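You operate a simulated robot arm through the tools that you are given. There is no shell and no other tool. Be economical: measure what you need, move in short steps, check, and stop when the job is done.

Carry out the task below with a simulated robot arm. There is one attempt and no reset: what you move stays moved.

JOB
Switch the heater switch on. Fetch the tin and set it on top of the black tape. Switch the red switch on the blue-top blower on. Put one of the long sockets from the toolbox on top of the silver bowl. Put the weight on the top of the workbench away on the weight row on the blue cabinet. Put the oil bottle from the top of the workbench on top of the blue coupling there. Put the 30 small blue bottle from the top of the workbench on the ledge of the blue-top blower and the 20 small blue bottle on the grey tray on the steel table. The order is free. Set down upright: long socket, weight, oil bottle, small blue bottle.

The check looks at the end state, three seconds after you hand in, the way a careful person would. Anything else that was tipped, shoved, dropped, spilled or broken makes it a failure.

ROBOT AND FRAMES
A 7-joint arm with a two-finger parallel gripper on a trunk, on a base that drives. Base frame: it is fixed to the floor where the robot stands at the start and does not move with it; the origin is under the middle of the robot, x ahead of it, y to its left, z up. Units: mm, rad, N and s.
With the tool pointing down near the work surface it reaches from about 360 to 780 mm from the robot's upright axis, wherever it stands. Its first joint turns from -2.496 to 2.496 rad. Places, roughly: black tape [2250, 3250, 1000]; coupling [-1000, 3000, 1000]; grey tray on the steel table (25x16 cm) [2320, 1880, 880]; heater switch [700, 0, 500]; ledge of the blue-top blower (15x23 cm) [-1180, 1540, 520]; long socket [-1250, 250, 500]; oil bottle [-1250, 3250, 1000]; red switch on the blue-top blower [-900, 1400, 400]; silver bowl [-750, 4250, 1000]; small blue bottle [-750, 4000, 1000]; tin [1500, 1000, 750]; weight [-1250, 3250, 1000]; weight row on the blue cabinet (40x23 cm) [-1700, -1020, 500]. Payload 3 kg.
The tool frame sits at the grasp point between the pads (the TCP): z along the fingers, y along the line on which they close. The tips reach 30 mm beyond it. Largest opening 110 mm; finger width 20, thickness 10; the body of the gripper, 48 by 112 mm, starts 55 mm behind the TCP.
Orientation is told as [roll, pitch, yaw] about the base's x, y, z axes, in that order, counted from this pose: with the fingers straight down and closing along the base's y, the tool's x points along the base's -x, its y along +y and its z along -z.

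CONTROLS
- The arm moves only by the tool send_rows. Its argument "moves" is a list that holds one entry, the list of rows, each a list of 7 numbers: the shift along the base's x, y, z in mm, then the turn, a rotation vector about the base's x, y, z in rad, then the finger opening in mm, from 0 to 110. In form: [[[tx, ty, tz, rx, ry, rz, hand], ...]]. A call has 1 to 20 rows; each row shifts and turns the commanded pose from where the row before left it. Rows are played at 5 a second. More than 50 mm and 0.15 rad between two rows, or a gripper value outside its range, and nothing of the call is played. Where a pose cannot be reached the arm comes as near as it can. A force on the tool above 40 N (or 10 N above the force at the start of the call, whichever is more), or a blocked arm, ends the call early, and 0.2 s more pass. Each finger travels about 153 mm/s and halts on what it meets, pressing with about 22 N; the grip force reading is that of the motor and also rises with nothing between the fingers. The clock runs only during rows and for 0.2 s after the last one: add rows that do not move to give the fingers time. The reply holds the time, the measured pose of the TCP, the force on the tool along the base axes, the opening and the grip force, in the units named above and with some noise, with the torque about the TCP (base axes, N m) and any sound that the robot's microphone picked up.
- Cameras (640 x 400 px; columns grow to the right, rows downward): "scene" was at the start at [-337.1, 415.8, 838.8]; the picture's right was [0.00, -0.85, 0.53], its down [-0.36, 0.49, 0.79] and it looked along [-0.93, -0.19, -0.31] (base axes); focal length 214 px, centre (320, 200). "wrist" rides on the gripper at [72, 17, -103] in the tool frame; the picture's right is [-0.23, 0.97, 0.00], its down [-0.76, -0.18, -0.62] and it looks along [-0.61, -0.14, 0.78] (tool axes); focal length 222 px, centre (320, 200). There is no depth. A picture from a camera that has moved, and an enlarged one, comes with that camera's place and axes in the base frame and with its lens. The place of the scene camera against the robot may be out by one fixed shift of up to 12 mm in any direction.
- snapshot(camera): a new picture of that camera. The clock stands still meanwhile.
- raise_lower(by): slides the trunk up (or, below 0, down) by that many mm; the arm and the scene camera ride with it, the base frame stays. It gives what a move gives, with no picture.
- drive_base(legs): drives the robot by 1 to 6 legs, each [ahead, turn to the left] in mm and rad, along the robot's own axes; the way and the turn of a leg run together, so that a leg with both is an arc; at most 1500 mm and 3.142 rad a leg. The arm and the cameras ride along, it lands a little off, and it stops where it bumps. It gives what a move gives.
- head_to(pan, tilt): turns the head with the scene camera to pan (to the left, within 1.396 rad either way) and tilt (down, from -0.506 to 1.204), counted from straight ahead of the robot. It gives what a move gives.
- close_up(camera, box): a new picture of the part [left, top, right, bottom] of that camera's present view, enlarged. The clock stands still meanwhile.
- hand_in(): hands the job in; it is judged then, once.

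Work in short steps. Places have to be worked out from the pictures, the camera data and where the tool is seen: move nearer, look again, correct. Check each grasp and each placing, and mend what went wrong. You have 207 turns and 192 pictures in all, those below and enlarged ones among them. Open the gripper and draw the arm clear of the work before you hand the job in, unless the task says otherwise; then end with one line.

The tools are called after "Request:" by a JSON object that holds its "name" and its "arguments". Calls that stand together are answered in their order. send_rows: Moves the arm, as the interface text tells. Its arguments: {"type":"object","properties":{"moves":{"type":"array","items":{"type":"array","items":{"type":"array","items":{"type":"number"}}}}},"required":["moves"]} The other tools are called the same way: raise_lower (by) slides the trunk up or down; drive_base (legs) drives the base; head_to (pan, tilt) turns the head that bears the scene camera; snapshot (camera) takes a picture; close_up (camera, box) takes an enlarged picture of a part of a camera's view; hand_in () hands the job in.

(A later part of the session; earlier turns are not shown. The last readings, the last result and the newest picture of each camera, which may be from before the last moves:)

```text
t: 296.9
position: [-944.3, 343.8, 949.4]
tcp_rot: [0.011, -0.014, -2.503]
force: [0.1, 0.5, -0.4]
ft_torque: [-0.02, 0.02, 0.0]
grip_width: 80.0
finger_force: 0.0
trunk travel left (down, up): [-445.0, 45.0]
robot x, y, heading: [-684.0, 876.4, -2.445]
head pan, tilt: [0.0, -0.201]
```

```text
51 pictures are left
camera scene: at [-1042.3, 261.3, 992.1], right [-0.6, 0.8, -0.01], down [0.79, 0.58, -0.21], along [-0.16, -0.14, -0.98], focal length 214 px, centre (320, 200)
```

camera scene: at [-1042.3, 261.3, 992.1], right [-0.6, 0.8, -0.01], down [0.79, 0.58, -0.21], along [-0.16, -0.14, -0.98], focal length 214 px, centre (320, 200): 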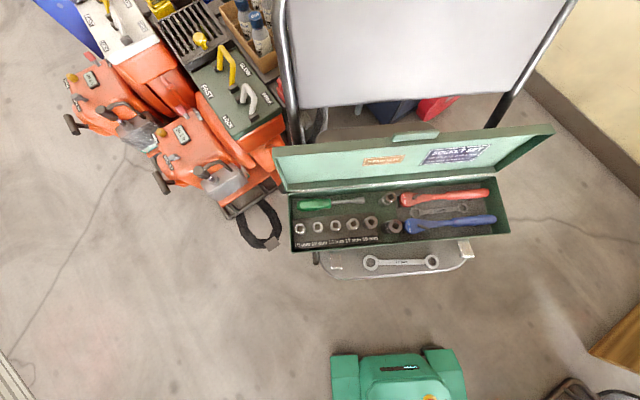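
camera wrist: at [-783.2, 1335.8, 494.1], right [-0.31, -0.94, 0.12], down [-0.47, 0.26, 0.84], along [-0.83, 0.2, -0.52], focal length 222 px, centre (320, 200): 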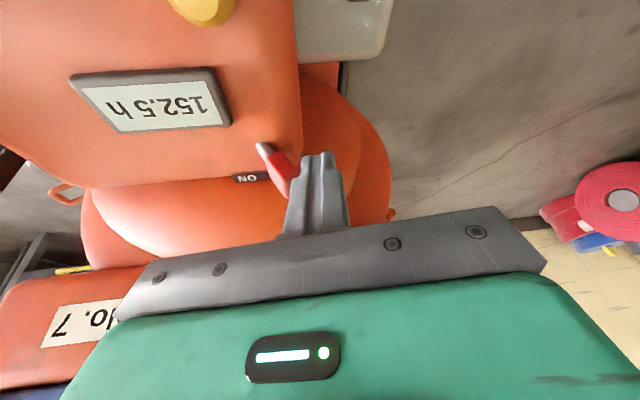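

The open socket box is squarely in view. I zoom in on the sockets.

Request:
{"name": "close_up", "arguments": {"camera": "scene", "box": [280, 170, 520, 280]}}

```text
2.67 times, centred on (400, 225) of scene
camera zoom: at [-1042.3, 261.3, 992.1], right [-0.6, 0.8, -0.01], down [0.79, 0.58, -0.21], along [-0.16, -0.14, -0.98], focal length 572 px, centre (107, 133)
```

zoom: 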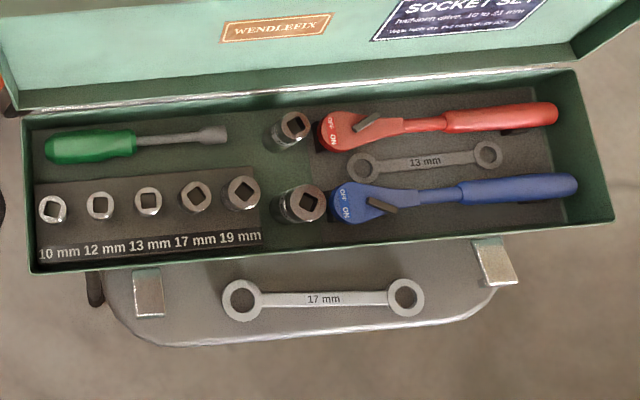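

The two long sockets stand unlabelled at the box's middle. I'll take the front one near (-1167, 359): I turn the closing axis front-to-back and come down above it.

Request:
{"name": "send_rows", "arguments": {"moves": [[[-45, 3, 0, 0, 0, 0.143, 70], [-45, 3, 0, 0, 0, 0.143, 60], [-45, 3, 0, 0, 0, 0.143, 60], [-45, 3, 0, 0, 0, 0.143, 60], [-43, 3, 0, 0, 0, 0.143, 60], [0, 0, -40, 0, 0, 0.143, 60], [0, 0, -40, 0, 0, 0.143, 60], [0, 0, -40, 0, 0, 0.143, 60], [0, 0, -40, 0, 0, 0.143, 60], [0, 0, -40, 0, 0, 0.143, 60], [0, 0, -40, 0, 0, 0.141, 60]]]}}

Request:
{"name": "head_to", "arguments": {"pan": 0, "tilt": 0.35}}

Request:
{"name": "snapshot", "arguments": {"camera": "scene"}}

Request:
{"name": "snapshot", "arguments": {"camera": "wrist"}}

```text
t: 299.3
position: [-1167.2, 358.6, 709.6]
tcp_rot: [0.013, -0.014, -0.929]
force: [-0.3, -0.4, -0.2]
ft_torque: [0.01, -0.02, -0.03]
grip_width: 59.9
finger_force: 0.0
trunk travel left (down, up): [-445.0, 45.0]
robot x, y, heading: [-676.4, 878.7, -2.444]
head pan, tilt: [0.0, -0.201]
```

```text
t: 300.3
position: [-1167.1, 359.0, 710.2]
tcp_rot: [0.013, -0.015, -0.93]
force: [0.3, -0.5, 0.3]
ft_torque: [-0.03, 0.0, 0.0]
grip_width: 60.0
finger_force: 0.1
trunk travel left (down, up): [-445.0, 45.0]
robot x, y, heading: [-679.2, 878.5, -2.445]
head pan, tilt: [0.0, 0.351]
```

```text
49 pictures are left
camera scene: at [-1118.2, 289.7, 742.0], right [-0.8, -0.6, -0.01], down [-0.57, 0.75, 0.33], along [-0.19, 0.27, -0.94], focal length 214 px, centre (320, 200)
```

scene: 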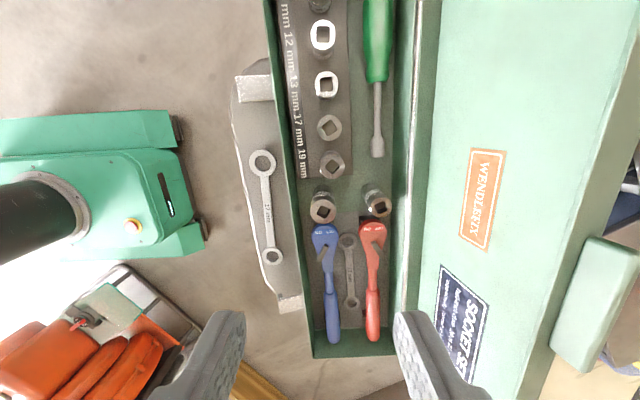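

```text
48 pictures are left
camera wrist: at [-1199.2, 427.4, 813.1], right [0.92, 0.4, 0.01], down [0.3, -0.71, 0.63], along [0.26, -0.57, -0.78], focal length 222 px, centre (320, 200)
```

wrist: 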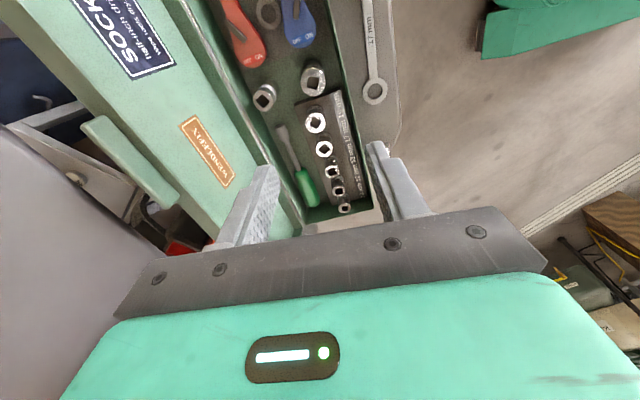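

Front long socket's top is at (-1180, 371, 508). The box wall is too near for front-back closing, so I turn back to close sideways, with the tip above the ratchet head, and approach.

Request:
{"name": "send_rows", "arguments": {"moves": [[[-6, 6, 0, 0, 0, -0.143, 55], [-6.5, 6.4, 0, 0, 0, -0.143, 50], [0, 0, 0, 0, 0, -0.143, 50], [0, 0, 0, 0, 0, -0.143, 50], [0, 0, 0, 0, 0, -0.143, 50], [0, 0, 0, 0, 0, -0.143, 50], [0, 0, 0, 0, 0, -0.143, 50], [0, 0, -30, 0, 0, -0.143, 50], [0, 0, -40, 0, 0, -0.143, 50], [0, 0, -40, 0, 0, -0.143, 50], [0, 0, -20, 0, 0, -0.141, 50]]]}}

Request:
{"name": "snapshot", "arguments": {"camera": "wrist"}}

Request:
{"name": "snapshot", "arguments": {"camera": "scene"}}

```text
t: 302.7
position: [-1188.0, 354.4, 667.2]
tcp_rot: [0.012, -0.016, -2.504]
force: [0.1, 0.3, 0.6]
ft_torque: [0.01, -0.01, -0.03]
grip_width: 49.7
finger_force: 0.1
out of reach, approached as far as the arm can: row 9, 10, 11
trunk travel left (down, up): [-445.0, 45.0]
robot x, y, heading: [-683.3, 879.3, -2.446]
head pan, tilt: [0.0, 0.351]
```

```text
47 pictures are left
camera wrist: at [-1118.9, 385.8, 769.2], right [0.4, -0.92, 0.01], down [-0.71, -0.3, 0.63], along [-0.58, -0.26, -0.77], focal length 222 px, centre (320, 200)
```

wrist: 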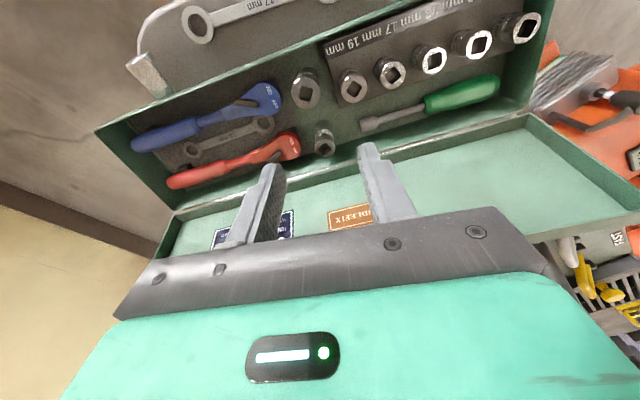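

```text
46 pictures are left
camera scene: at [-1246.0, 301.9, 698.4], right [-0.6, 0.8, -0.01], down [0.76, 0.57, 0.33], along [0.27, 0.19, -0.94], focal length 214 px, centre (320, 200)
```

scene: 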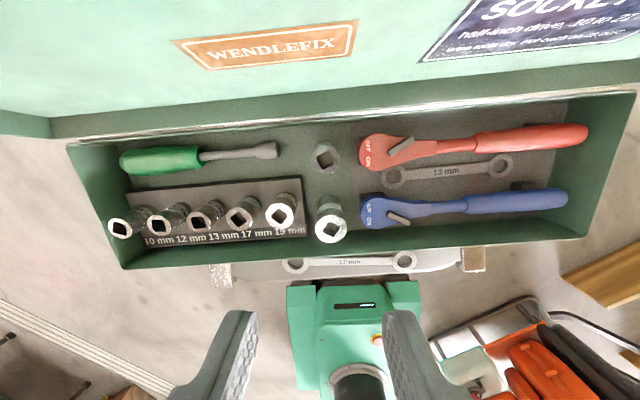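

The arm can't go lower at this radius with the trunk so high. I lower the trunk carefully by 90 mm and re-read.

Request:
{"name": "raise_lower", "arguments": {"by": -90}}

```text
t: 303.9
position: [-1188.4, 354.2, 575.6]
tcp_rot: [0.01, -0.014, -2.5]
force: [0.2, 0.1, -0.1]
ft_torque: [0.05, 0.01, -0.01]
grip_width: 50.3
finger_force: 0.1
trunk travel left (down, up): [-355.0, 135.0]
robot x, y, heading: [-683.4, 881.0, -2.436]
head pan, tilt: [0.0, 0.351]
```

I raise the arm 60 mm relative to the trunk while centring over the socket, then drop the trunk by 90.

Request:
{"name": "send_rows", "arguments": {"moves": [[[0, 0, 40, 0, 0, 0, 50], [4, 9, 20, 0, 0, 0, 50], [4.5, 9.5, 0, 0, 0, 0, 50]]]}}

Request:
{"name": "raise_lower", "arguments": {"by": -85}}

Request:
{"name": "snapshot", "arguments": {"camera": "wrist"}}

Request:
{"name": "snapshot", "arguments": {"camera": "scene"}}

```text
t: 304.8
position: [-1179.3, 374.3, 638.2]
tcp_rot: [0.012, -0.015, -2.5]
force: [0.2, -0.5, -0.2]
ft_torque: [0.0, -0.01, 0.0]
grip_width: 50.1
finger_force: 0.1
trunk travel left (down, up): [-355.0, 135.0]
robot x, y, heading: [-681.3, 879.7, -2.444]
head pan, tilt: [0.0, 0.351]
```

```text
t: 306.0
position: [-1180.2, 373.9, 552.2]
tcp_rot: [0.01, -0.016, -2.5]
force: [-0.7, 0.1, 0.6]
ft_torque: [0.0, -0.01, -0.03]
grip_width: 50.1
finger_force: 0.2
trunk travel left (down, up): [-270.0, 220.0]
robot x, y, heading: [-681.0, 881.3, -2.443]
head pan, tilt: [0.0, 0.351]
```

```text
45 pictures are left
camera wrist: at [-1110.8, 405.5, 655.2], right [0.4, -0.92, 0.01], down [-0.71, -0.3, 0.63], along [-0.57, -0.26, -0.78], focal length 222 px, centre (320, 200)
```

wrist: 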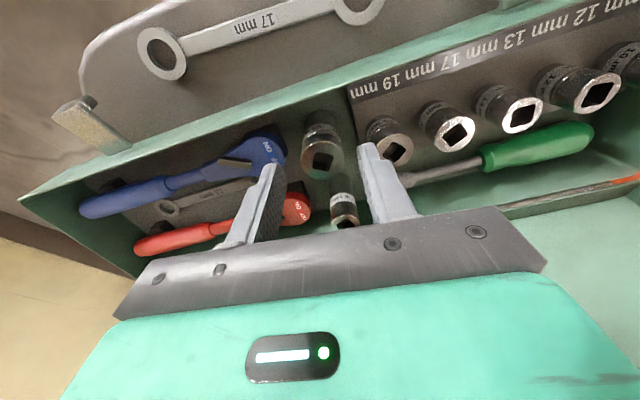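

```text
44 pictures are left
camera scene: at [-1237.6, 321.4, 584.1], right [-0.6, 0.8, -0.01], down [0.75, 0.57, 0.33], along [0.27, 0.19, -0.94], focal length 214 px, centre (320, 200)
```

scene: 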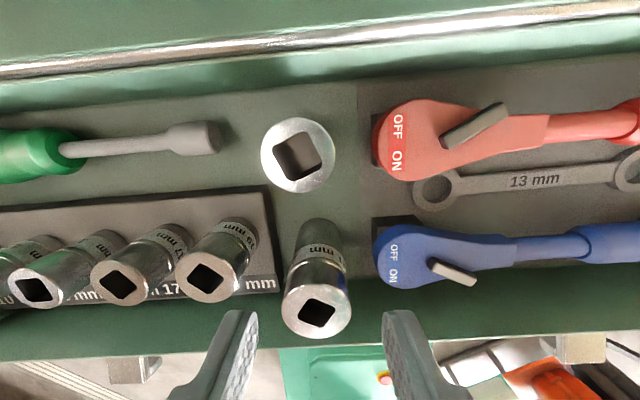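

Centred on the socket (top 512). I narrow to 42, go down 34 mm, and close.

Request:
{"name": "send_rows", "arguments": {"moves": [[[1, 0, -12, 0, 0, 0, 42], [0, 0, -12, 0, 0, 0, 42], [0, 0, -10, 0, 0, 0, 42], [0, 0, 0, 0, 0, 0, 32], [0, 0, 0, 0, 0, 0, 22], [0, 0, 0, 0, 0, 0, 22]]]}}

```text
t: 307.4
position: [-1178.3, 373.9, 519.4]
tcp_rot: [0.009, -0.014, -2.501]
force: [-1.2, -1.1, 2.5]
ft_torque: [-0.01, 0.14, 0.03]
grip_width: 30.2
finger_force: 21.6
trunk travel left (down, up): [-270.0, 220.0]
robot x, y, heading: [-682.6, 881.4, -2.444]
head pan, tilt: [0.0, 0.351]
```

Gripped at 30 mm. I lift it out and check.

Request:
{"name": "send_rows", "arguments": {"moves": [[[0, 0, 10, 0, 0, 0, 22], [0, 0, 25, 0, 0, 0, 22], [0, 0, 40, 0, 0, 0, 22], [0, 0, 45, 0, 0, 0, 22], [0, 0, 45, 0, 0, 0, 22]]]}}

Request:
{"name": "raise_lower", "arguments": {"by": 215}}

Request:
{"name": "snapshot", "arguments": {"camera": "wrist"}}

```text
t: 308.6
position: [-1179.1, 373.8, 684.7]
tcp_rot: [0.01, -0.012, -2.501]
force: [-0.9, -0.6, -3.6]
ft_torque: [0.0, -0.01, 0.01]
grip_width: 30.3
finger_force: 22.1
trunk travel left (down, up): [-270.0, 220.0]
robot x, y, heading: [-680.3, 879.3, -2.441]
head pan, tilt: [0.0, 0.351]
```

```text
t: 310.9
position: [-1178.2, 375.3, 896.6]
tcp_rot: [0.01, -0.014, -2.5]
force: [-0.7, -0.4, -1.9]
ft_torque: [-0.01, 0.0, -0.01]
grip_width: 30.2
finger_force: 21.9
trunk travel left (down, up): [-485.0, 5.0]
robot x, y, heading: [-682.1, 880.5, -2.44]
head pan, tilt: [0.0, 0.351]
```

```text
43 pictures are left
camera wrist: at [-1110.0, 405.5, 1000.9], right [0.4, -0.92, 0.01], down [-0.71, -0.3, 0.63], along [-0.57, -0.26, -0.78], focal length 222 px, centre (320, 200)
```

wrist: 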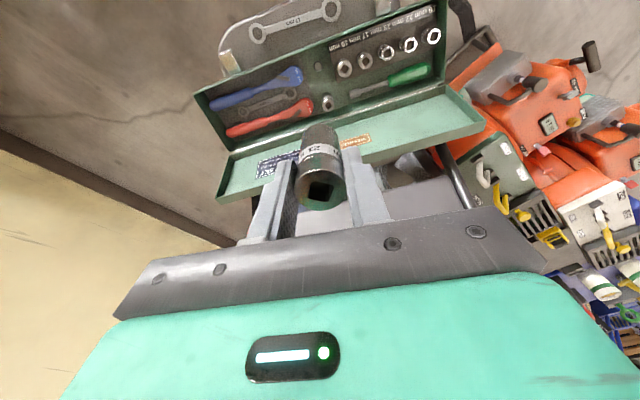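

The long socket is held. I retract and raise the arm, reverse out, and drive north toward the workbench's far end.

Request:
{"name": "send_rows", "arguments": {"moves": [[[25, 26, 30, 0, 0, 0, 22], [25, 26, 30, 0, 0, 0, 22], [25, 26, 30, 0, 0, 0, 22], [25, 26, 30, 0, 0, 0, 22], [25, 26, 30, 0, 0, 0, 22], [25, 26, 30, 0, 0, 0, 22], [0, 0, 40, 0, 0, 0, 22]]]}}

Request:
{"name": "drive_base", "arguments": {"legs": [[-450, 0], [0, -2.15], [1350, 0]]}}

```text
t: 312.4
position: [-1027.3, 531.8, 1118.1]
tcp_rot: [0.012, -0.013, -2.503]
force: [0.0, 0.4, -1.5]
ft_torque: [-0.01, 0.01, 0.02]
grip_width: 29.9
finger_force: 22.0
trunk travel left (down, up): [-485.0, 5.0]
robot x, y, heading: [-681.3, 884.0, -2.44]
head pan, tilt: [0.0, 0.351]
```

```text
t: 320.3
position: [-443.3, 1654.1, 1119.1]
tcp_rot: [0.011, -0.012, 1.643]
force: [0.6, 0.3, -1.1]
ft_torque: [-0.02, 0.01, -0.02]
grip_width: 29.9
finger_force: 22.2
trunk travel left (down, up): [-485.0, 5.0]
robot x, y, heading: [-425.0, 1161.5, 1.662]
head pan, tilt: [0.0, 0.351]
stopped in leg 2: the robot was blocked; the commanded pose is now the measured one
```

The turn ended close to the blower. I back up a bit, veer right and go around.

Request:
{"name": "drive_base", "arguments": {"legs": [[-220, 0], [0, -0.35], [1000, 0], [0, 0.7], [750, 0], [0, -0.72]]}}

```text
t: 335.4
position: [-299.7, 3040.3, 1118.1]
tcp_rot: [0.013, -0.013, 1.251]
force: [-0.6, 0.1, -1.5]
ft_torque: [-0.02, -0.05, 0.01]
grip_width: 30.2
finger_force: 22.2
trunk travel left (down, up): [-485.0, 5.0]
robot x, y, heading: [-501.7, 2589.9, 1.28]
head pan, tilt: [0.0, 0.351]
```

At (-502, 2590) facing along the bench. I drive north alongside it.

Request:
{"name": "drive_base", "arguments": {"legs": [[0, 0.113], [1340, 0], [0, -0.11]]}}

Request:
{"name": "head_to", "arguments": {"pan": 0.9, "tilt": 0.35}}

Request:
{"name": "snapshot", "arguments": {"camera": "scene"}}

```text
t: 343.3
position: [-54.2, 4375.7, 1118.5]
tcp_rot: [0.011, -0.012, 1.242]
force: [0.8, 0.3, -1.8]
ft_torque: [0.0, 0.02, -0.01]
grip_width: 30.3
finger_force: 22.0
trunk travel left (down, up): [-485.0, 5.0]
robot x, y, heading: [-268.4, 3927.3, 1.277]
head pan, tilt: [0.0, 0.351]
```

```text
t: 344.5
position: [-54.6, 4374.9, 1118.8]
tcp_rot: [0.014, -0.012, 1.243]
force: [-0.2, -0.2, -2.0]
ft_torque: [0.0, 0.02, 0.01]
grip_width: 30.0
finger_force: 22.4
trunk travel left (down, up): [-485.0, 5.0]
robot x, y, heading: [-268.2, 3925.1, 1.275]
head pan, tilt: [0.901, 0.351]
```

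```text
42 pictures are left
camera scene: at [-94.0, 4463.2, 1186.9], right [0.58, -0.19, -0.79], down [-0.05, -0.98, 0.2], along [-0.81, -0.08, -0.58], focal length 214 px, centre (320, 200)
```

scene: 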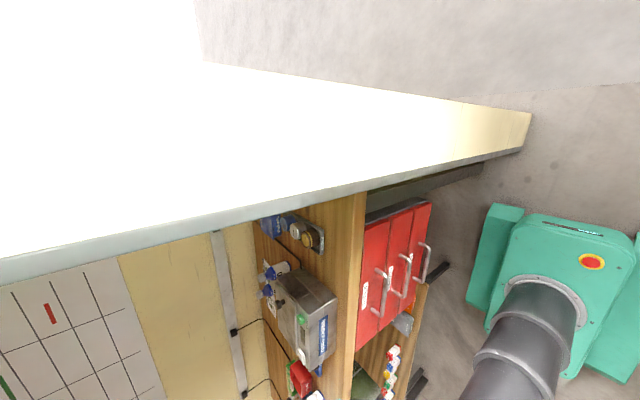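

A partition wall closes the bench's north end near y≈4470. I reverse 250 mm first, then swing the arm left over the bench.

Request:
{"name": "drive_base", "arguments": {"legs": [[-250, 0]]}}

Request:
{"name": "send_rows", "arguments": {"moves": [[[-40, 0, 10, 0, 0, 0.08, 22], [-45, 0, 8, 0, 0, 0.08, 22], [-45, 0, 8, 0, 0, 0.08, 22], [-45, 0, 8, 0, 0, 0.08, 22], [-45, 0, 8, 0, 0, 0.08, 22], [-45, 0, 8, 0, 0, 0.08, 22], [-45, 0, 8, 0, 0, 0.08, 22], [-45, 0, 0, 0, 0, 0.08, 22], [-45, 0, 0, 0, 0, 0.08, 22]]]}}

Request:
{"name": "head_to", "arguments": {"pan": 0, "tilt": -0.4}}

Request:
{"name": "snapshot", "arguments": {"camera": "scene"}}

```text
t: 346.3
position: [-128.5, 4133.3, 1118.9]
tcp_rot: [0.011, -0.012, 1.243]
force: [0.6, 0.3, -2.4]
ft_torque: [-0.01, -0.01, 0.01]
grip_width: 30.2
finger_force: 22.1
trunk travel left (down, up): [-485.0, 5.0]
robot x, y, heading: [-343.0, 3685.7, 1.272]
head pan, tilt: [0.901, 0.351]
```

```text
t: 348.3
position: [-526.7, 4133.9, 1177.9]
tcp_rot: [0.014, -0.011, 1.963]
force: [-0.4, 0.0, -1.9]
ft_torque: [-0.03, 0.05, 0.02]
grip_width: 30.2
finger_force: 22.1
trunk travel left (down, up): [-485.0, 5.0]
robot x, y, heading: [-340.9, 3686.2, 1.273]
head pan, tilt: [0.901, 0.351]
```

```text
t: 349.5
position: [-526.8, 4132.4, 1177.7]
tcp_rot: [0.013, -0.011, 1.96]
force: [0.7, 0.2, -1.3]
ft_torque: [0.0, -0.01, -0.03]
grip_width: 30.0
finger_force: 21.9
trunk travel left (down, up): [-485.0, 5.0]
robot x, y, heading: [-341.8, 3688.9, 1.27]
head pan, tilt: [0.0, -0.4]
```

```text
41 pictures are left
camera scene: at [-576.2, 4257.6, 1230.2], right [0.92, 0.38, -0.01], down [0.34, -0.85, -0.4], along [-0.16, 0.37, -0.92], focal length 214 px, centre (320, 200)
```

scene: 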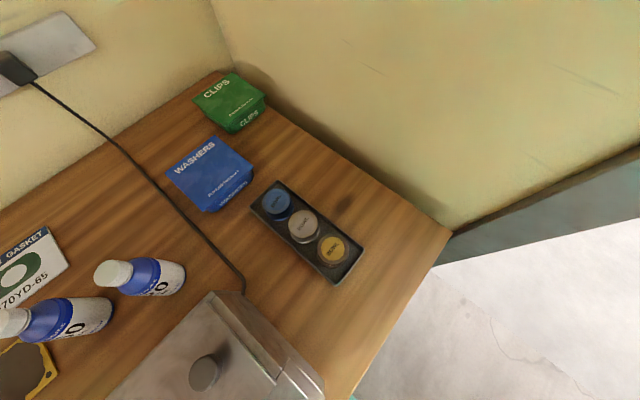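

I see a black tray with blue, silver and gold pots, and two small blue bottles. I zoom in.

Request:
{"name": "close_up", "arguments": {"camera": "scene", "box": [230, 160, 380, 300]}}

Request:
{"name": "close_up", "arguments": {"camera": "scene", "box": [0, 230, 200, 360]}}

```text
2.86 times, centred on (305, 230) of scene
camera zoom: at [-576.2, 4257.6, 1230.2], right [0.92, 0.38, -0.01], down [0.34, -0.85, -0.4], along [-0.16, 0.37, -0.92], focal length 613 px, centre (363, 114)
```

zoom: 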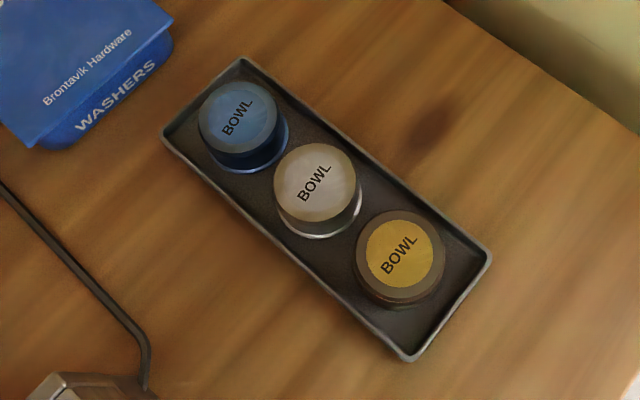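

```text
3.08 times, centred on (100, 295) of scene
camera zoom: at [-576.2, 4257.6, 1230.2], right [0.92, 0.38, -0.01], down [0.34, -0.85, -0.4], along [-0.16, 0.37, -0.92], focal length 660 px, centre (997, -92)
```

zoom: 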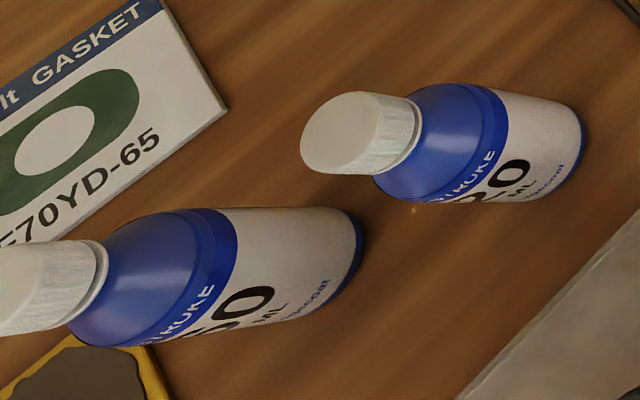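

The silver bowl's flat top is near (-648, 4349, 898). I carry the socket above it and look with both cameras.

Request:
{"name": "send_rows", "arguments": {"moves": [[[-24, 43, -5, 0, 0, 0, 22], [-24, 43, -10, 0, 0, 0, 22], [-24, 43, -10, 0, 0, 0, 22], [-24, 43, -10, 0, 0, 0, 22], [-25, 43, -10, 0, 0, 0, 22]]]}}

Request:
{"name": "head_to", "arguments": {"pan": 0, "tilt": 0.3}}

Request:
{"name": "snapshot", "arguments": {"camera": "scene"}}

Request:
{"name": "snapshot", "arguments": {"camera": "wrist"}}

```text
refused: row 2 steps farther than a row can; nothing moved
```

```text
t: 350.6
position: [-527.2, 4133.0, 1178.5]
tcp_rot: [0.012, -0.013, 1.961]
force: [-0.5, 0.2, -1.7]
ft_torque: [-0.04, 0.0, 0.0]
grip_width: 30.1
finger_force: 21.6
trunk travel left (down, up): [-485.0, 5.0]
robot x, y, heading: [-342.4, 3686.3, 1.269]
head pan, tilt: [0.0, 0.3]
```

```text
38 pictures are left
camera scene: at [-553.4, 4201.7, 1209.2], right [0.92, 0.38, -0.01], down [0.37, -0.89, 0.28], along [0.1, -0.27, -0.96], focal length 214 px, centre (320, 200)
```

scene: 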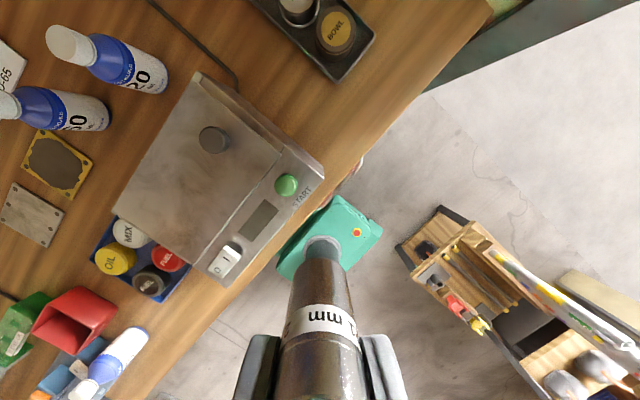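

```text
37 pictures are left
camera wrist: at [-512.9, 4058.5, 1280.6], right [-0.99, -0.16, 0.01], down [-0.12, 0.77, 0.63], along [-0.11, 0.62, -0.78], focal length 222 px, centre (320, 200)
```

wrist: 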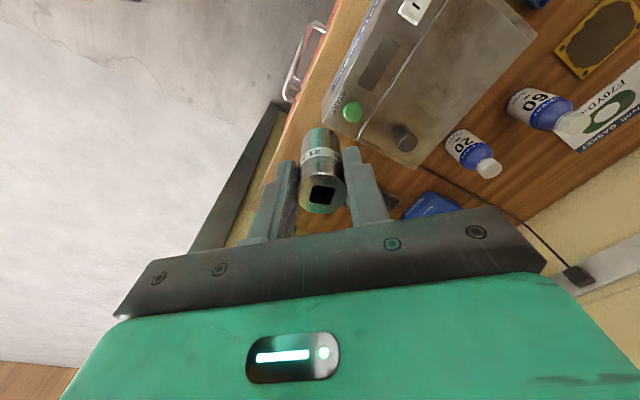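

The step was refused; those pictures still show bottles labelled 20 and 60, and a third one further south. I redo the move in smaller steps.

Request:
{"name": "send_rows", "arguments": {"moves": [[[-20, 36, -9, 0, 0, 0, 22], [-20, 36, -9, 0, 0, 0, 22], [-20, 36, -9, 0, 0, 0, 22], [-20, 36, -9, 0, 0, 0, 22], [-20, 36, -9, 0, 0, 0, 22], [-21, 36, -9, 0, 0, 0, 22]]]}}

Request:
{"name": "snapshot", "arguments": {"camera": "scene"}}

Request:
{"name": "snapshot", "arguments": {"camera": "wrist"}}

```text
t: 352.0
position: [-646.8, 4348.9, 1121.2]
tcp_rot: [0.011, -0.01, 1.961]
force: [0.5, -0.2, -1.5]
ft_torque: [-0.01, 0.01, 0.0]
grip_width: 29.9
finger_force: 22.0
trunk travel left (down, up): [-485.0, 5.0]
robot x, y, heading: [-339.5, 3684.4, 1.274]
head pan, tilt: [0.0, 0.3]
```

```text
36 pictures are left
camera scene: at [-673.7, 4417.7, 1153.0], right [0.92, 0.38, -0.01], down [0.37, -0.88, 0.29], along [0.1, -0.27, -0.96], focal length 214 px, centre (320, 200)
```

scene: 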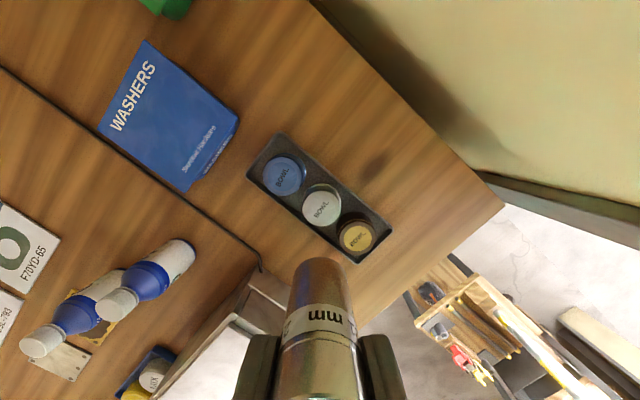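

```text
35 pictures are left
camera wrist: at [-633.2, 4274.7, 1224.8], right [-0.99, -0.16, 0.01], down [-0.12, 0.77, 0.63], along [-0.11, 0.62, -0.78], focal length 222 px, centre (320, 200)
```

wrist: 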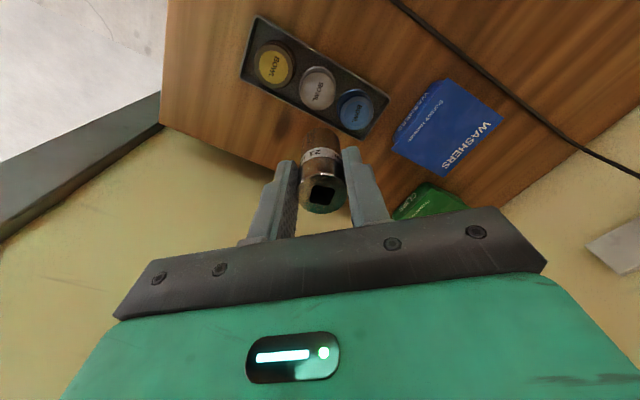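

Silver bowl top at (-644.5, 4343, 880). I centre over it, lower to ~20 mm above and check.

Request:
{"name": "send_rows", "arguments": {"moves": [[[2.3, -5.9, -30, 0, 0, 0, 22], [0, 0, -42, 0, 0, 0, 22], [0, 0, -42, 0, 0, 0, 22], [0, 0, -36, 0, 0, 0, 22]]]}}

Request:
{"name": "close_up", "arguments": {"camera": "scene", "box": [220, 150, 420, 400]}}

Request:
{"name": "close_up", "arguments": {"camera": "wrist", "box": [220, 40, 420, 240]}}

```text
t: 353.0
position: [-646.0, 4342.9, 974.9]
tcp_rot: [0.012, -0.02, 1.962]
force: [0.5, -0.1, 17.0]
ft_torque: [0.2, -0.22, 0.0]
grip_width: 30.4
finger_force: 22.2
trunk travel left (down, up): [-485.0, 5.0]
robot x, y, heading: [-342.7, 3681.2, 1.27]
head pan, tilt: [0.0, 0.3]
```

```text
1.60 times, centred on (320, 275) of scene
camera zoom: at [-673.7, 4410.8, 1006.8], right [0.92, 0.38, -0.01], down [0.37, -0.89, 0.28], along [0.1, -0.26, -0.96], focal length 343 px, centre (320, 80)
```

zoom: 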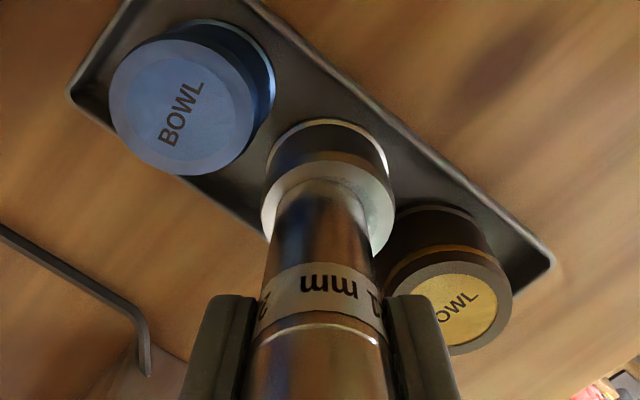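

```text
2.00 times, centred on (320, 140) of wrist
camera zoom: at [-633.1, 4267.4, 1077.4], right [-0.99, -0.16, 0.02], down [-0.11, 0.76, 0.63], along [-0.11, 0.62, -0.77], focal length 444 px, centre (320, 320)
```

zoom: 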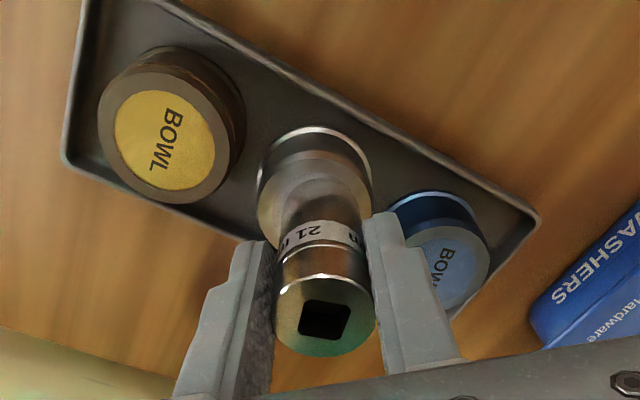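

Already in contact (17 N) and well centred on the bowl. I ease, open the fingers and rise straight up.

Request:
{"name": "send_rows", "arguments": {"moves": [[[0, 0, 2, 0, 0, 0, 22], [0, 0, 0, 0, 0, 0, 31], [0, 0, 0, 0, 0, 0, 35], [0, 0, 0, 0, 0, 0, 44], [0, 0, 10, 0, 0, 0, 44], [0, 0, 35, 0, 0, 0, 50], [0, 0, 45, 0, 0, 0, 50], [0, 0, 45, 0, 0, 0, 50]]]}}

Request:
{"name": "snapshot", "arguments": {"camera": "scene"}}

```text
t: 354.8
position: [-645.9, 4343.2, 1111.8]
tcp_rot: [0.012, -0.012, 1.964]
force: [-0.8, 0.2, 0.0]
ft_torque: [-0.03, -0.01, -0.01]
grip_width: 50.2
finger_force: 0.0
trunk travel left (down, up): [-485.0, 5.0]
robot x, y, heading: [-340.6, 3684.0, 1.272]
head pan, tilt: [0.0, 0.3]
```

```text
32 pictures are left
camera scene: at [-672.9, 4411.1, 1142.7], right [0.92, 0.38, -0.01], down [0.37, -0.89, 0.28], along [0.1, -0.27, -0.96], focal length 214 px, centre (320, 200)
```

scene: 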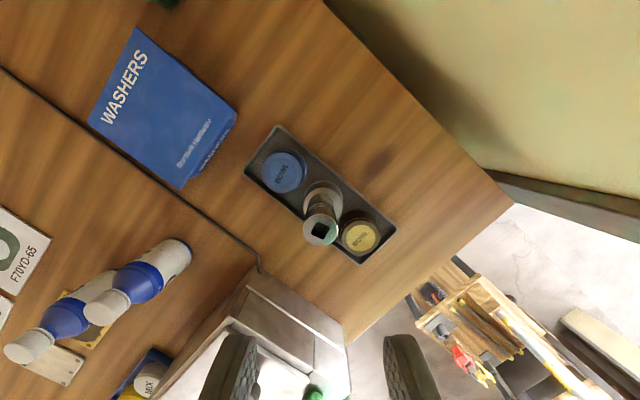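

The socket stands on the silver bowl. Now I look for the 30 bottle: I move the arm south along the bench to view the bottles.

Request:
{"name": "send_rows", "arguments": {"moves": [[[0, -30, 30, 0, 0, 0, 60], [-1, -43, 10, 0, 0, 0, 80], [-2, -44, 5, 0, 0, 0, 80], [-2, -44, 5, 0, 0, 0, 80], [-2, -44, 5, 0, 0, 0, 80], [-2, -44, 5, 0, 0, 0, 80], [-2, -44, 5, 0, 0, 0, 80], [-2, -44, 5, 0, 0, 0, 80], [-2, -44, 0, 0, 0, 0, 80], [-2, -44, 0, 0, 0, 0, 80]]]}}

Request:
{"name": "head_to", "arguments": {"pan": 0, "tilt": 0.1}}

Request:
{"name": "snapshot", "arguments": {"camera": "scene"}}

```text
t: 357.0
position: [-664.4, 3916.1, 1181.9]
tcp_rot: [0.012, -0.016, 1.964]
force: [-0.8, 1.0, -1.2]
ft_torque: [0.0, -0.03, 0.01]
grip_width: 80.1
finger_force: 0.1
trunk travel left (down, up): [-485.0, 5.0]
robot x, y, heading: [-340.1, 3682.2, 1.272]
head pan, tilt: [0.0, 0.3]
```

```text
t: 357.7
position: [-663.1, 3916.1, 1181.4]
tcp_rot: [0.013, -0.014, 1.962]
force: [0.9, 0.1, 0.7]
ft_torque: [-0.03, -0.01, -0.02]
grip_width: 79.7
finger_force: 0.1
trunk travel left (down, up): [-485.0, 5.0]
robot x, y, heading: [-340.4, 3682.8, 1.272]
head pan, tilt: [0.0, 0.099]
```

```text
31 pictures are left
camera scene: at [-697.0, 4002.6, 1215.3], right [0.92, 0.38, -0.01], down [0.38, -0.92, 0.09], along [0.02, -0.08, -1.0], focal length 214 px, centre (320, 200)
```

scene: 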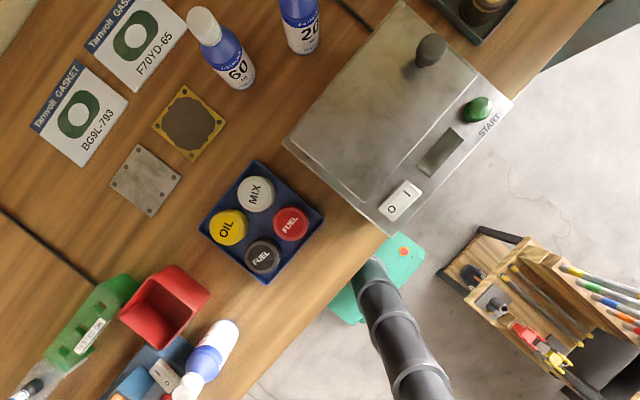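

The 20 and 60 bottles are identified; a third, label turned away, stands at about (-757, 3703). I move the arm over to it to read its label and see its neighbours.

Request:
{"name": "send_rows", "arguments": {"moves": [[[-25, -30, 0, 0, 0, 0, 80], [-22, -40, 0, 0, 0, 0, 80], [-15, -42, 0, 0, 0, 0, 80], [-10, -42, 0, 0, 0, 0, 80], [-5, -42, 0, 0, 0, 0, 80], [0, -42, 0, 0, 0, 0, 80], [0, -42, 0, 0, 0, 0, 80]]]}}

Request:
{"name": "snapshot", "arguments": {"camera": "scene"}}

Request:
{"name": "snapshot", "arguments": {"camera": "wrist"}}

```text
t: 359.3
position: [-742.2, 3635.8, 1179.2]
tcp_rot: [0.013, -0.013, 1.961]
force: [0.4, -0.3, 0.2]
ft_torque: [-0.02, 0.02, 0.03]
grip_width: 80.2
finger_force: 0.0
trunk travel left (down, up): [-485.0, 5.0]
robot x, y, heading: [-342.6, 3683.7, 1.277]
head pan, tilt: [0.0, 0.099]
```

```text
30 pictures are left
camera scene: at [-775.9, 3722.0, 1213.2], right [0.92, 0.38, -0.01], down [0.38, -0.92, 0.09], along [0.02, -0.08, -1.0], focal length 214 px, centre (320, 200)
```

scene: 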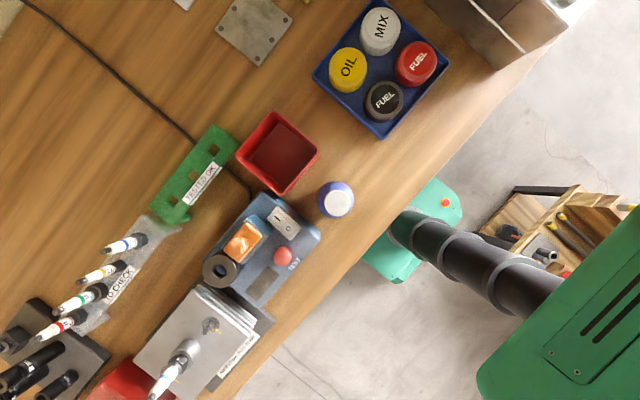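

```text
29 pictures are left
camera wrist: at [-728.2, 3561.6, 1282.9], right [-0.99, -0.16, 0.01], down [-0.12, 0.77, 0.63], along [-0.11, 0.62, -0.78], focal length 222 px, centre (320, 200)
```

wrist: 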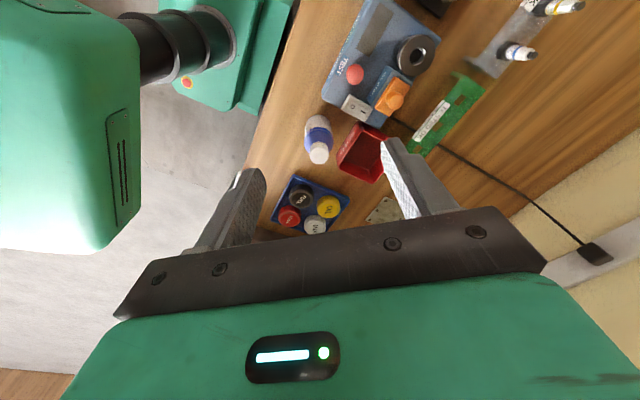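

Its label isn't readable yet; I zoom with the wrist camera, and on the "60" suspicion later if needed.

Request:
{"name": "close_up", "arguments": {"camera": "wrist", "box": [285, 100, 355, 175]}}

```text
5.33 times, centred on (320, 138) of wrist
camera zoom: at [-728.2, 3561.6, 1282.9], right [-0.99, -0.16, 0.01], down [-0.12, 0.77, 0.63], along [-0.11, 0.62, -0.78], focal length 1185 px, centre (320, 533)
```

zoom: 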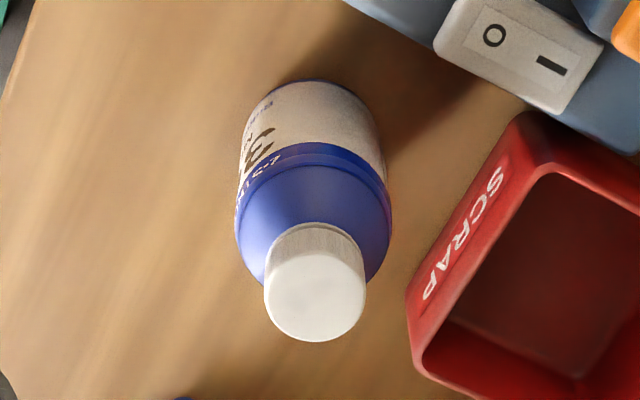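

The label starts with "3": it's the 30 bottle, cap at (-757, 3717, 974). I go above it, lower and grip.

Request:
{"name": "send_rows", "arguments": {"moves": [[[-8, 40, 0, 0, 0, 0, 70], [-7, 41, 0, 0, 0, 0, 66], [0, 0, -45, 0, 0, 0, 66], [0, 0, -45, 0, 0, 0, 66], [0, 0, -45, 0, 0, 0, 66], [0, 0, -45, 0, 0, 0, 66], [0, 0, -40, 0, 0, 0, 66], [0, 0, -24, 0, 0, 0, 66]]]}}

Request:
{"name": "snapshot", "arguments": {"camera": "wrist"}}

```text
t: 361.1
position: [-755.6, 3719.0, 937.1]
tcp_rot: [0.012, -0.011, 1.963]
force: [-0.1, 0.3, 2.0]
ft_torque: [-0.03, -0.02, 0.01]
grip_width: 65.9
finger_force: 0.0
trunk travel left (down, up): [-485.0, 5.0]
robot x, y, heading: [-342.5, 3686.5, 1.271]
head pan, tilt: [0.0, 0.099]
```

```text
27 pictures are left
camera wrist: at [-742.0, 3645.0, 1040.2], right [-0.99, -0.16, 0.01], down [-0.12, 0.77, 0.63], along [-0.11, 0.62, -0.78], focal length 222 px, centre (320, 200)
```

wrist: 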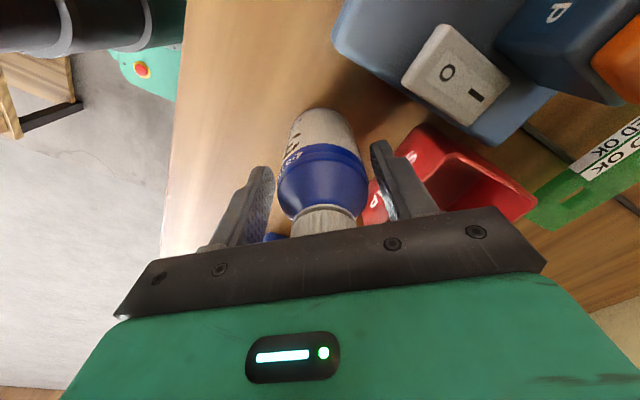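

Good position, clear of the neighbours. I close on the bottle and lift.

Request:
{"name": "send_rows", "arguments": {"moves": [[[0, 0, 0, 0, 0, 0, 50], [0, 0, 0, 0, 0, 0, 34], [0, 0, 0, 0, 0, 0, 30], [0, 0, 10, 0, 0, 0, 30], [0, 0, 35, 0, 0, 0, 30], [0, 0, 45, 0, 0, 0, 30], [0, 0, 45, 0, 0, 0, 30], [0, 0, 45, 0, 0, 0, 30], [0, 0, 45, 0, 0, 0, 30]]]}}

Request:
{"name": "snapshot", "arguments": {"camera": "wrist"}}

```text
t: 363.1
position: [-756.5, 3720.8, 1160.7]
tcp_rot: [0.009, -0.01, 1.962]
force: [-0.2, 0.5, -0.8]
ft_torque: [0.02, 0.0, 0.02]
grip_width: 46.3
finger_force: 22.0
trunk travel left (down, up): [-485.0, 5.0]
robot x, y, heading: [-343.7, 3680.4, 1.274]
head pan, tilt: [0.0, 0.099]
```

```text
26 pictures are left
camera wrist: at [-742.6, 3645.3, 1263.7], right [-0.99, -0.16, 0.01], down [-0.12, 0.77, 0.63], along [-0.11, 0.62, -0.78], focal length 222 px, centre (320, 200)
```

wrist: 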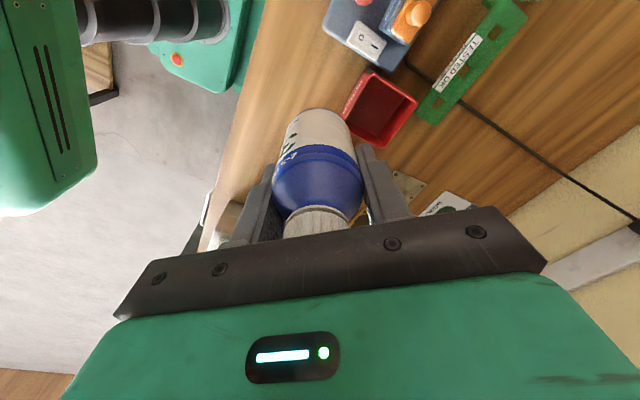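

The 30 bottle is held. I swing the arm back in front of the robot, clear of the bench, before driving out.

Request:
{"name": "send_rows", "arguments": {"moves": [[[16.6, 40, 4, 0, 0, 0, 30], [16.6, 40, 4, 0, 0, 0, 30], [16.6, 40, 4, 0, 0, 0, 30], [16.6, 40, 4, 0, 0, 0, 30], [16.6, 40, 2, 0, 0, 0, 30], [16.6, 40, 2, 0, 0, 0, 30], [16.6, 40, 0, 0, 0, 0, 30], [42.5, 17.5, 0, 0, 0, -0.08, 30], [42.5, 17.5, 0, 0, 0, -0.08, 30], [42.5, 17.5, 0, 0, 0, -0.08, 30], [42.5, 17.5, 0, 0, 0, -0.08, 30], [42.5, 17.5, 0, 0, 0, -0.08, 30], [42.5, 17.5, 0, 0, 0, -0.08, 30], [42.5, 17.5, 0, 0, 0, -0.08, 30], [42.5, 17.5, 0, 0, 0, -0.08, 30]]]}}

Request:
{"name": "drive_base", "arguments": {"legs": [[-1250, 0], [0, -2.5]]}}

```text
t: 366.3
position: [-297.9, 4142.1, 1181.5]
tcp_rot: [0.012, -0.012, 1.321]
force: [0.3, -0.4, -1.2]
ft_torque: [-0.01, -0.02, -0.03]
grip_width: 46.2
finger_force: 22.9
trunk travel left (down, up): [-485.0, 5.0]
robot x, y, heading: [-342.8, 3685.6, 1.274]
head pan, tilt: [0.0, 0.099]
```

```text
t: 377.2
position: [-300.7, 2242.8, 1182.5]
tcp_rot: [0.009, -0.013, -0.66]
force: [-0.2, -0.5, -0.8]
ft_torque: [0.0, 0.01, -0.01]
grip_width: 46.4
finger_force: 21.4
trunk travel left (down, up): [-485.0, 5.0]
robot x, y, heading: [-656.3, 2523.8, -0.733]
head pan, tilt: [0.0, 0.099]
stopped in leg 2: the robot was blocked; the commanded pose is now the measured one
```

I carry on: forward a bit, turn south, and drive down the corridor.

Request:
{"name": "drive_base", "arguments": {"legs": [[400, 0], [0, -0.83], [1430, 0]]}}

```text
t: 388.6
position: [-273.5, 388.9, 1181.9]
tcp_rot: [0.01, -0.013, -1.472]
force: [0.1, 0.0, -1.6]
ft_torque: [0.01, -0.01, -0.01]
grip_width: 46.4
finger_force: 21.8
trunk travel left (down, up): [-485.0, 5.0]
robot x, y, heading: [-311.8, 838.9, -1.542]
head pan, tilt: [0.0, 0.099]
```

I turn west toward the gap between toolbox and blower.

Request:
{"name": "drive_base", "arguments": {"legs": [[0, -1.65]]}}

Request:
{"name": "head_to", "arguments": {"pan": 0, "tilt": -0.5}}

Request:
{"name": "snapshot", "arguments": {"camera": "scene"}}

```text
t: 393.4
position: [-769.6, 838.0, 1183.8]
tcp_rot: [0.011, -0.015, -3.121]
force: [0.2, -0.8, -1.9]
ft_torque: [0.04, 0.0, -0.01]
grip_width: 46.2
finger_force: 22.6
trunk travel left (down, up): [-485.0, 5.0]
robot x, y, heading: [-319.5, 779.3, 3.096]
head pan, tilt: [0.0, 0.099]
stopped in leg 1: the robot was blocked; the commanded pose is now the measured one
```

```text
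t: 394.4
position: [-768.9, 839.0, 1182.6]
tcp_rot: [0.009, -0.014, -3.12]
force: [0.6, -1.1, -1.1]
ft_torque: [-0.04, -0.01, -0.03]
grip_width: 46.3
finger_force: 22.1
trunk travel left (down, up): [-485.0, 5.0]
robot x, y, heading: [-317.3, 784.5, 3.094]
head pan, tilt: [0.0, -0.499]
```

```text
25 pictures are left
camera scene: at [-913.8, 828.2, 1241.9], right [-0.02, 1.0, -0.01], down [0.87, 0.01, -0.49], along [-0.49, -0.02, -0.87], focal length 214 px, centre (320, 200)
```

scene: 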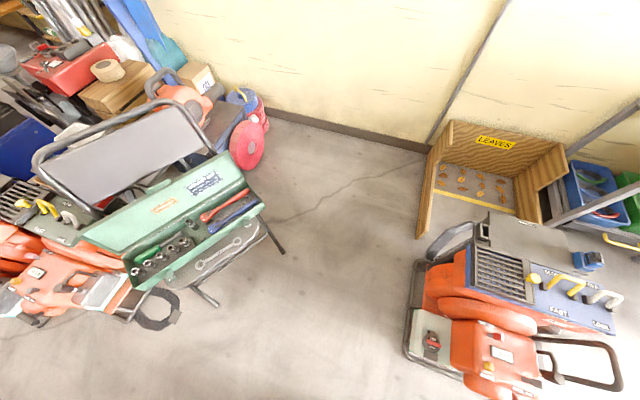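

The way between toolbox and blower is open. I drive in along y≈900.

Request:
{"name": "drive_base", "arguments": {"legs": [[0, -0.15], [590, 0], [0, 0.15], [110, 0]]}}

```text
t: 399.9
position: [-1463.5, 959.3, 1181.2]
tcp_rot: [0.008, -0.012, -3.124]
force: [-0.7, 0.2, -0.5]
ft_torque: [-0.01, -0.03, 0.01]
grip_width: 46.2
finger_force: 21.8
trunk travel left (down, up): [-485.0, 5.0]
robot x, y, heading: [-1014.5, 898.5, 3.094]
head pan, tilt: [0.0, -0.499]
```

I swing the arm round to the north, above the blower's ledge.

Request:
{"name": "send_rows", "arguments": {"moves": [[[10.5, 40, 0, 0, 0, -0.105, 30], [10.5, 40, 0, 0, 0, -0.105, 30], [10.5, 40, 0, 0, 0, -0.105, 30], [10.5, 40, 0, 0, 0, -0.105, 30], [10.5, 40, 0, 0, 0, -0.105, 30], [10.5, 40, 0, 0, 0, -0.105, 30], [31, 36, -10, 0, 0, -0.105, 30], [31, 36, -10, 0, 0, -0.105, 30], [31, 36, -10, 0, 0, -0.105, 30], [31, 36, -10, 0, 0, -0.105, 30], [31, 36, -10, 0, 0, -0.105, 30], [31, 36, -10, 0, 0, -0.105, 30], [31, 36, -10, 0, 0, -0.105, 30]]]}}

Request:
{"name": "head_to", "arguments": {"pan": 0, "tilt": 0.2}}

Request:
{"name": "snapshot", "arguments": {"camera": "scene"}}

```text
t: 402.7
position: [-1182.0, 1452.3, 1112.8]
tcp_rot: [0.011, -0.018, 1.794]
force: [-0.3, 0.3, 0.2]
ft_torque: [0.05, -0.02, 0.03]
grip_width: 46.0
finger_force: 22.2
trunk travel left (down, up): [-485.0, 5.0]
robot x, y, heading: [-1013.9, 900.1, 3.091]
head pan, tilt: [0.0, -0.499]
```

```text
t: 403.8
position: [-1181.9, 1453.0, 1112.7]
tcp_rot: [0.011, -0.013, 1.797]
force: [-0.3, 0.5, -1.3]
ft_torque: [0.0, 0.0, -0.01]
grip_width: 46.6
finger_force: 22.4
trunk travel left (down, up): [-485.0, 5.0]
robot x, y, heading: [-1010.6, 896.4, 3.092]
head pan, tilt: [0.0, 0.201]
```

```text
24 pictures are left
camera scene: at [-1198.7, 1534.3, 1144.2], right [0.97, 0.22, -0.01], down [0.22, -0.96, 0.18], along [0.03, -0.18, -0.98], focal length 214 px, centre (320, 200)
```

scene: 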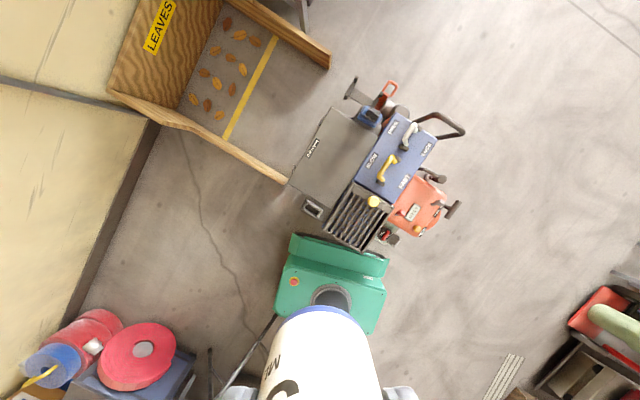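

The ledge is the free dark-grey flat panel; its centre is about (-1175, 1555). I move over it and lower the trunk.

Request:
{"name": "send_rows", "arguments": {"moves": [[[2, 32, 0, 0, 0, 0, 30], [2, 32, 0, 0, 0, 0, 30], [0, 32, 0, 0, 0, 0, 30]]]}}

Request:
{"name": "raise_lower", "arguments": {"by": -380}}

Request:
{"name": "snapshot", "arguments": {"camera": "scene"}}

Request:
{"name": "snapshot", "arguments": {"camera": "wrist"}}

```text
t: 404.6
position: [-1178.2, 1549.2, 1112.7]
tcp_rot: [0.01, -0.013, 1.794]
force: [-0.9, -0.3, -1.5]
ft_torque: [0.04, -0.02, 0.0]
grip_width: 46.3
finger_force: 22.3
trunk travel left (down, up): [-485.0, 5.0]
robot x, y, heading: [-1010.9, 900.2, 3.089]
head pan, tilt: [0.0, 0.201]
```

```text
t: 408.2
position: [-1178.4, 1550.2, 732.8]
tcp_rot: [0.01, -0.015, 1.798]
force: [-0.2, 0.0, -0.4]
ft_torque: [0.03, 0.0, -0.01]
grip_width: 46.3
finger_force: 21.7
trunk travel left (down, up): [-105.0, 385.0]
robot x, y, heading: [-1010.8, 898.5, 3.096]
head pan, tilt: [0.0, 0.201]
```

```text
23 pictures are left
camera scene: at [-1194.0, 1631.3, 764.9], right [0.97, 0.22, -0.01], down [0.22, -0.96, 0.19], along [0.03, -0.18, -0.98], focal length 214 px, centre (320, 200)
```

scene: 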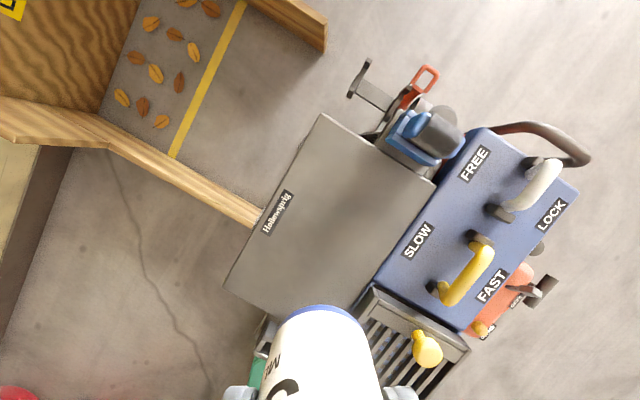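

```text
22 pictures are left
camera wrist: at [-1176.9, 1473.8, 835.8], right [-1.0, 0.0, 0.01], down [0.01, 0.78, 0.63], along [-0.01, 0.63, -0.78], focal length 222 px, centre (320, 200)
```

wrist: 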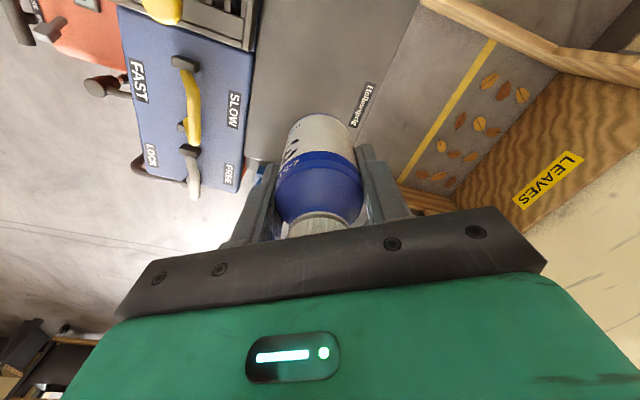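

Ledge centre is about (-1169, 1565); I shift slightly and lower toward the surface, slowly at the end.

Request:
{"name": "send_rows", "arguments": {"moves": [[[4, 8, -40, 0, 0, 0, 30], [0, 0, -40, 0, 0, 0, 30], [0, 0, -25, 0, 0, 0, 30], [0, 0, -10, 0, 0, 0, 30], [0, 0, -5, 0, 0, 0, 30], [0, 0, -5, 0, 0, 0, 30], [0, 0, -4, 0, 0, 0, 30], [0, 0, -4, 0, 0, 0, 30], [0, 0, -4, 0, 0, 0, 30]]]}}

Request:
{"name": "snapshot", "arguments": {"camera": "wrist"}}

```text
t: 410.2
position: [-1174.2, 1557.7, 594.1]
tcp_rot: [0.012, -0.015, 1.795]
force: [-0.2, 0.1, -0.4]
ft_torque: [0.0, 0.02, 0.05]
grip_width: 46.1
finger_force: 22.6
trunk travel left (down, up): [-105.0, 385.0]
robot x, y, heading: [-1011.4, 899.7, 3.09]
head pan, tilt: [0.0, 0.201]
```

```text
21 pictures are left
camera wrist: at [-1172.8, 1481.2, 699.1], right [-1.0, 0.0, 0.01], down [0.01, 0.78, 0.63], along [-0.01, 0.63, -0.78], focal length 222 px, centre (320, 200)
```

wrist: 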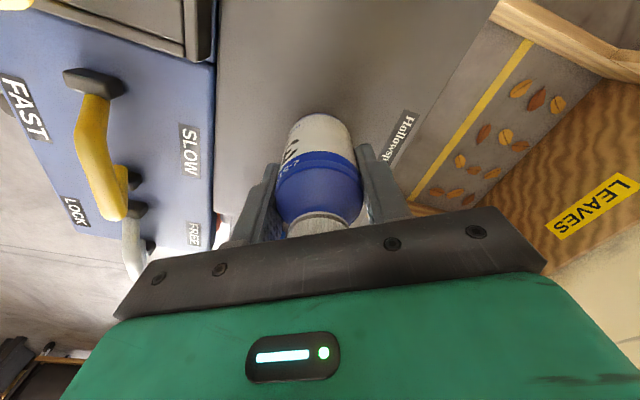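

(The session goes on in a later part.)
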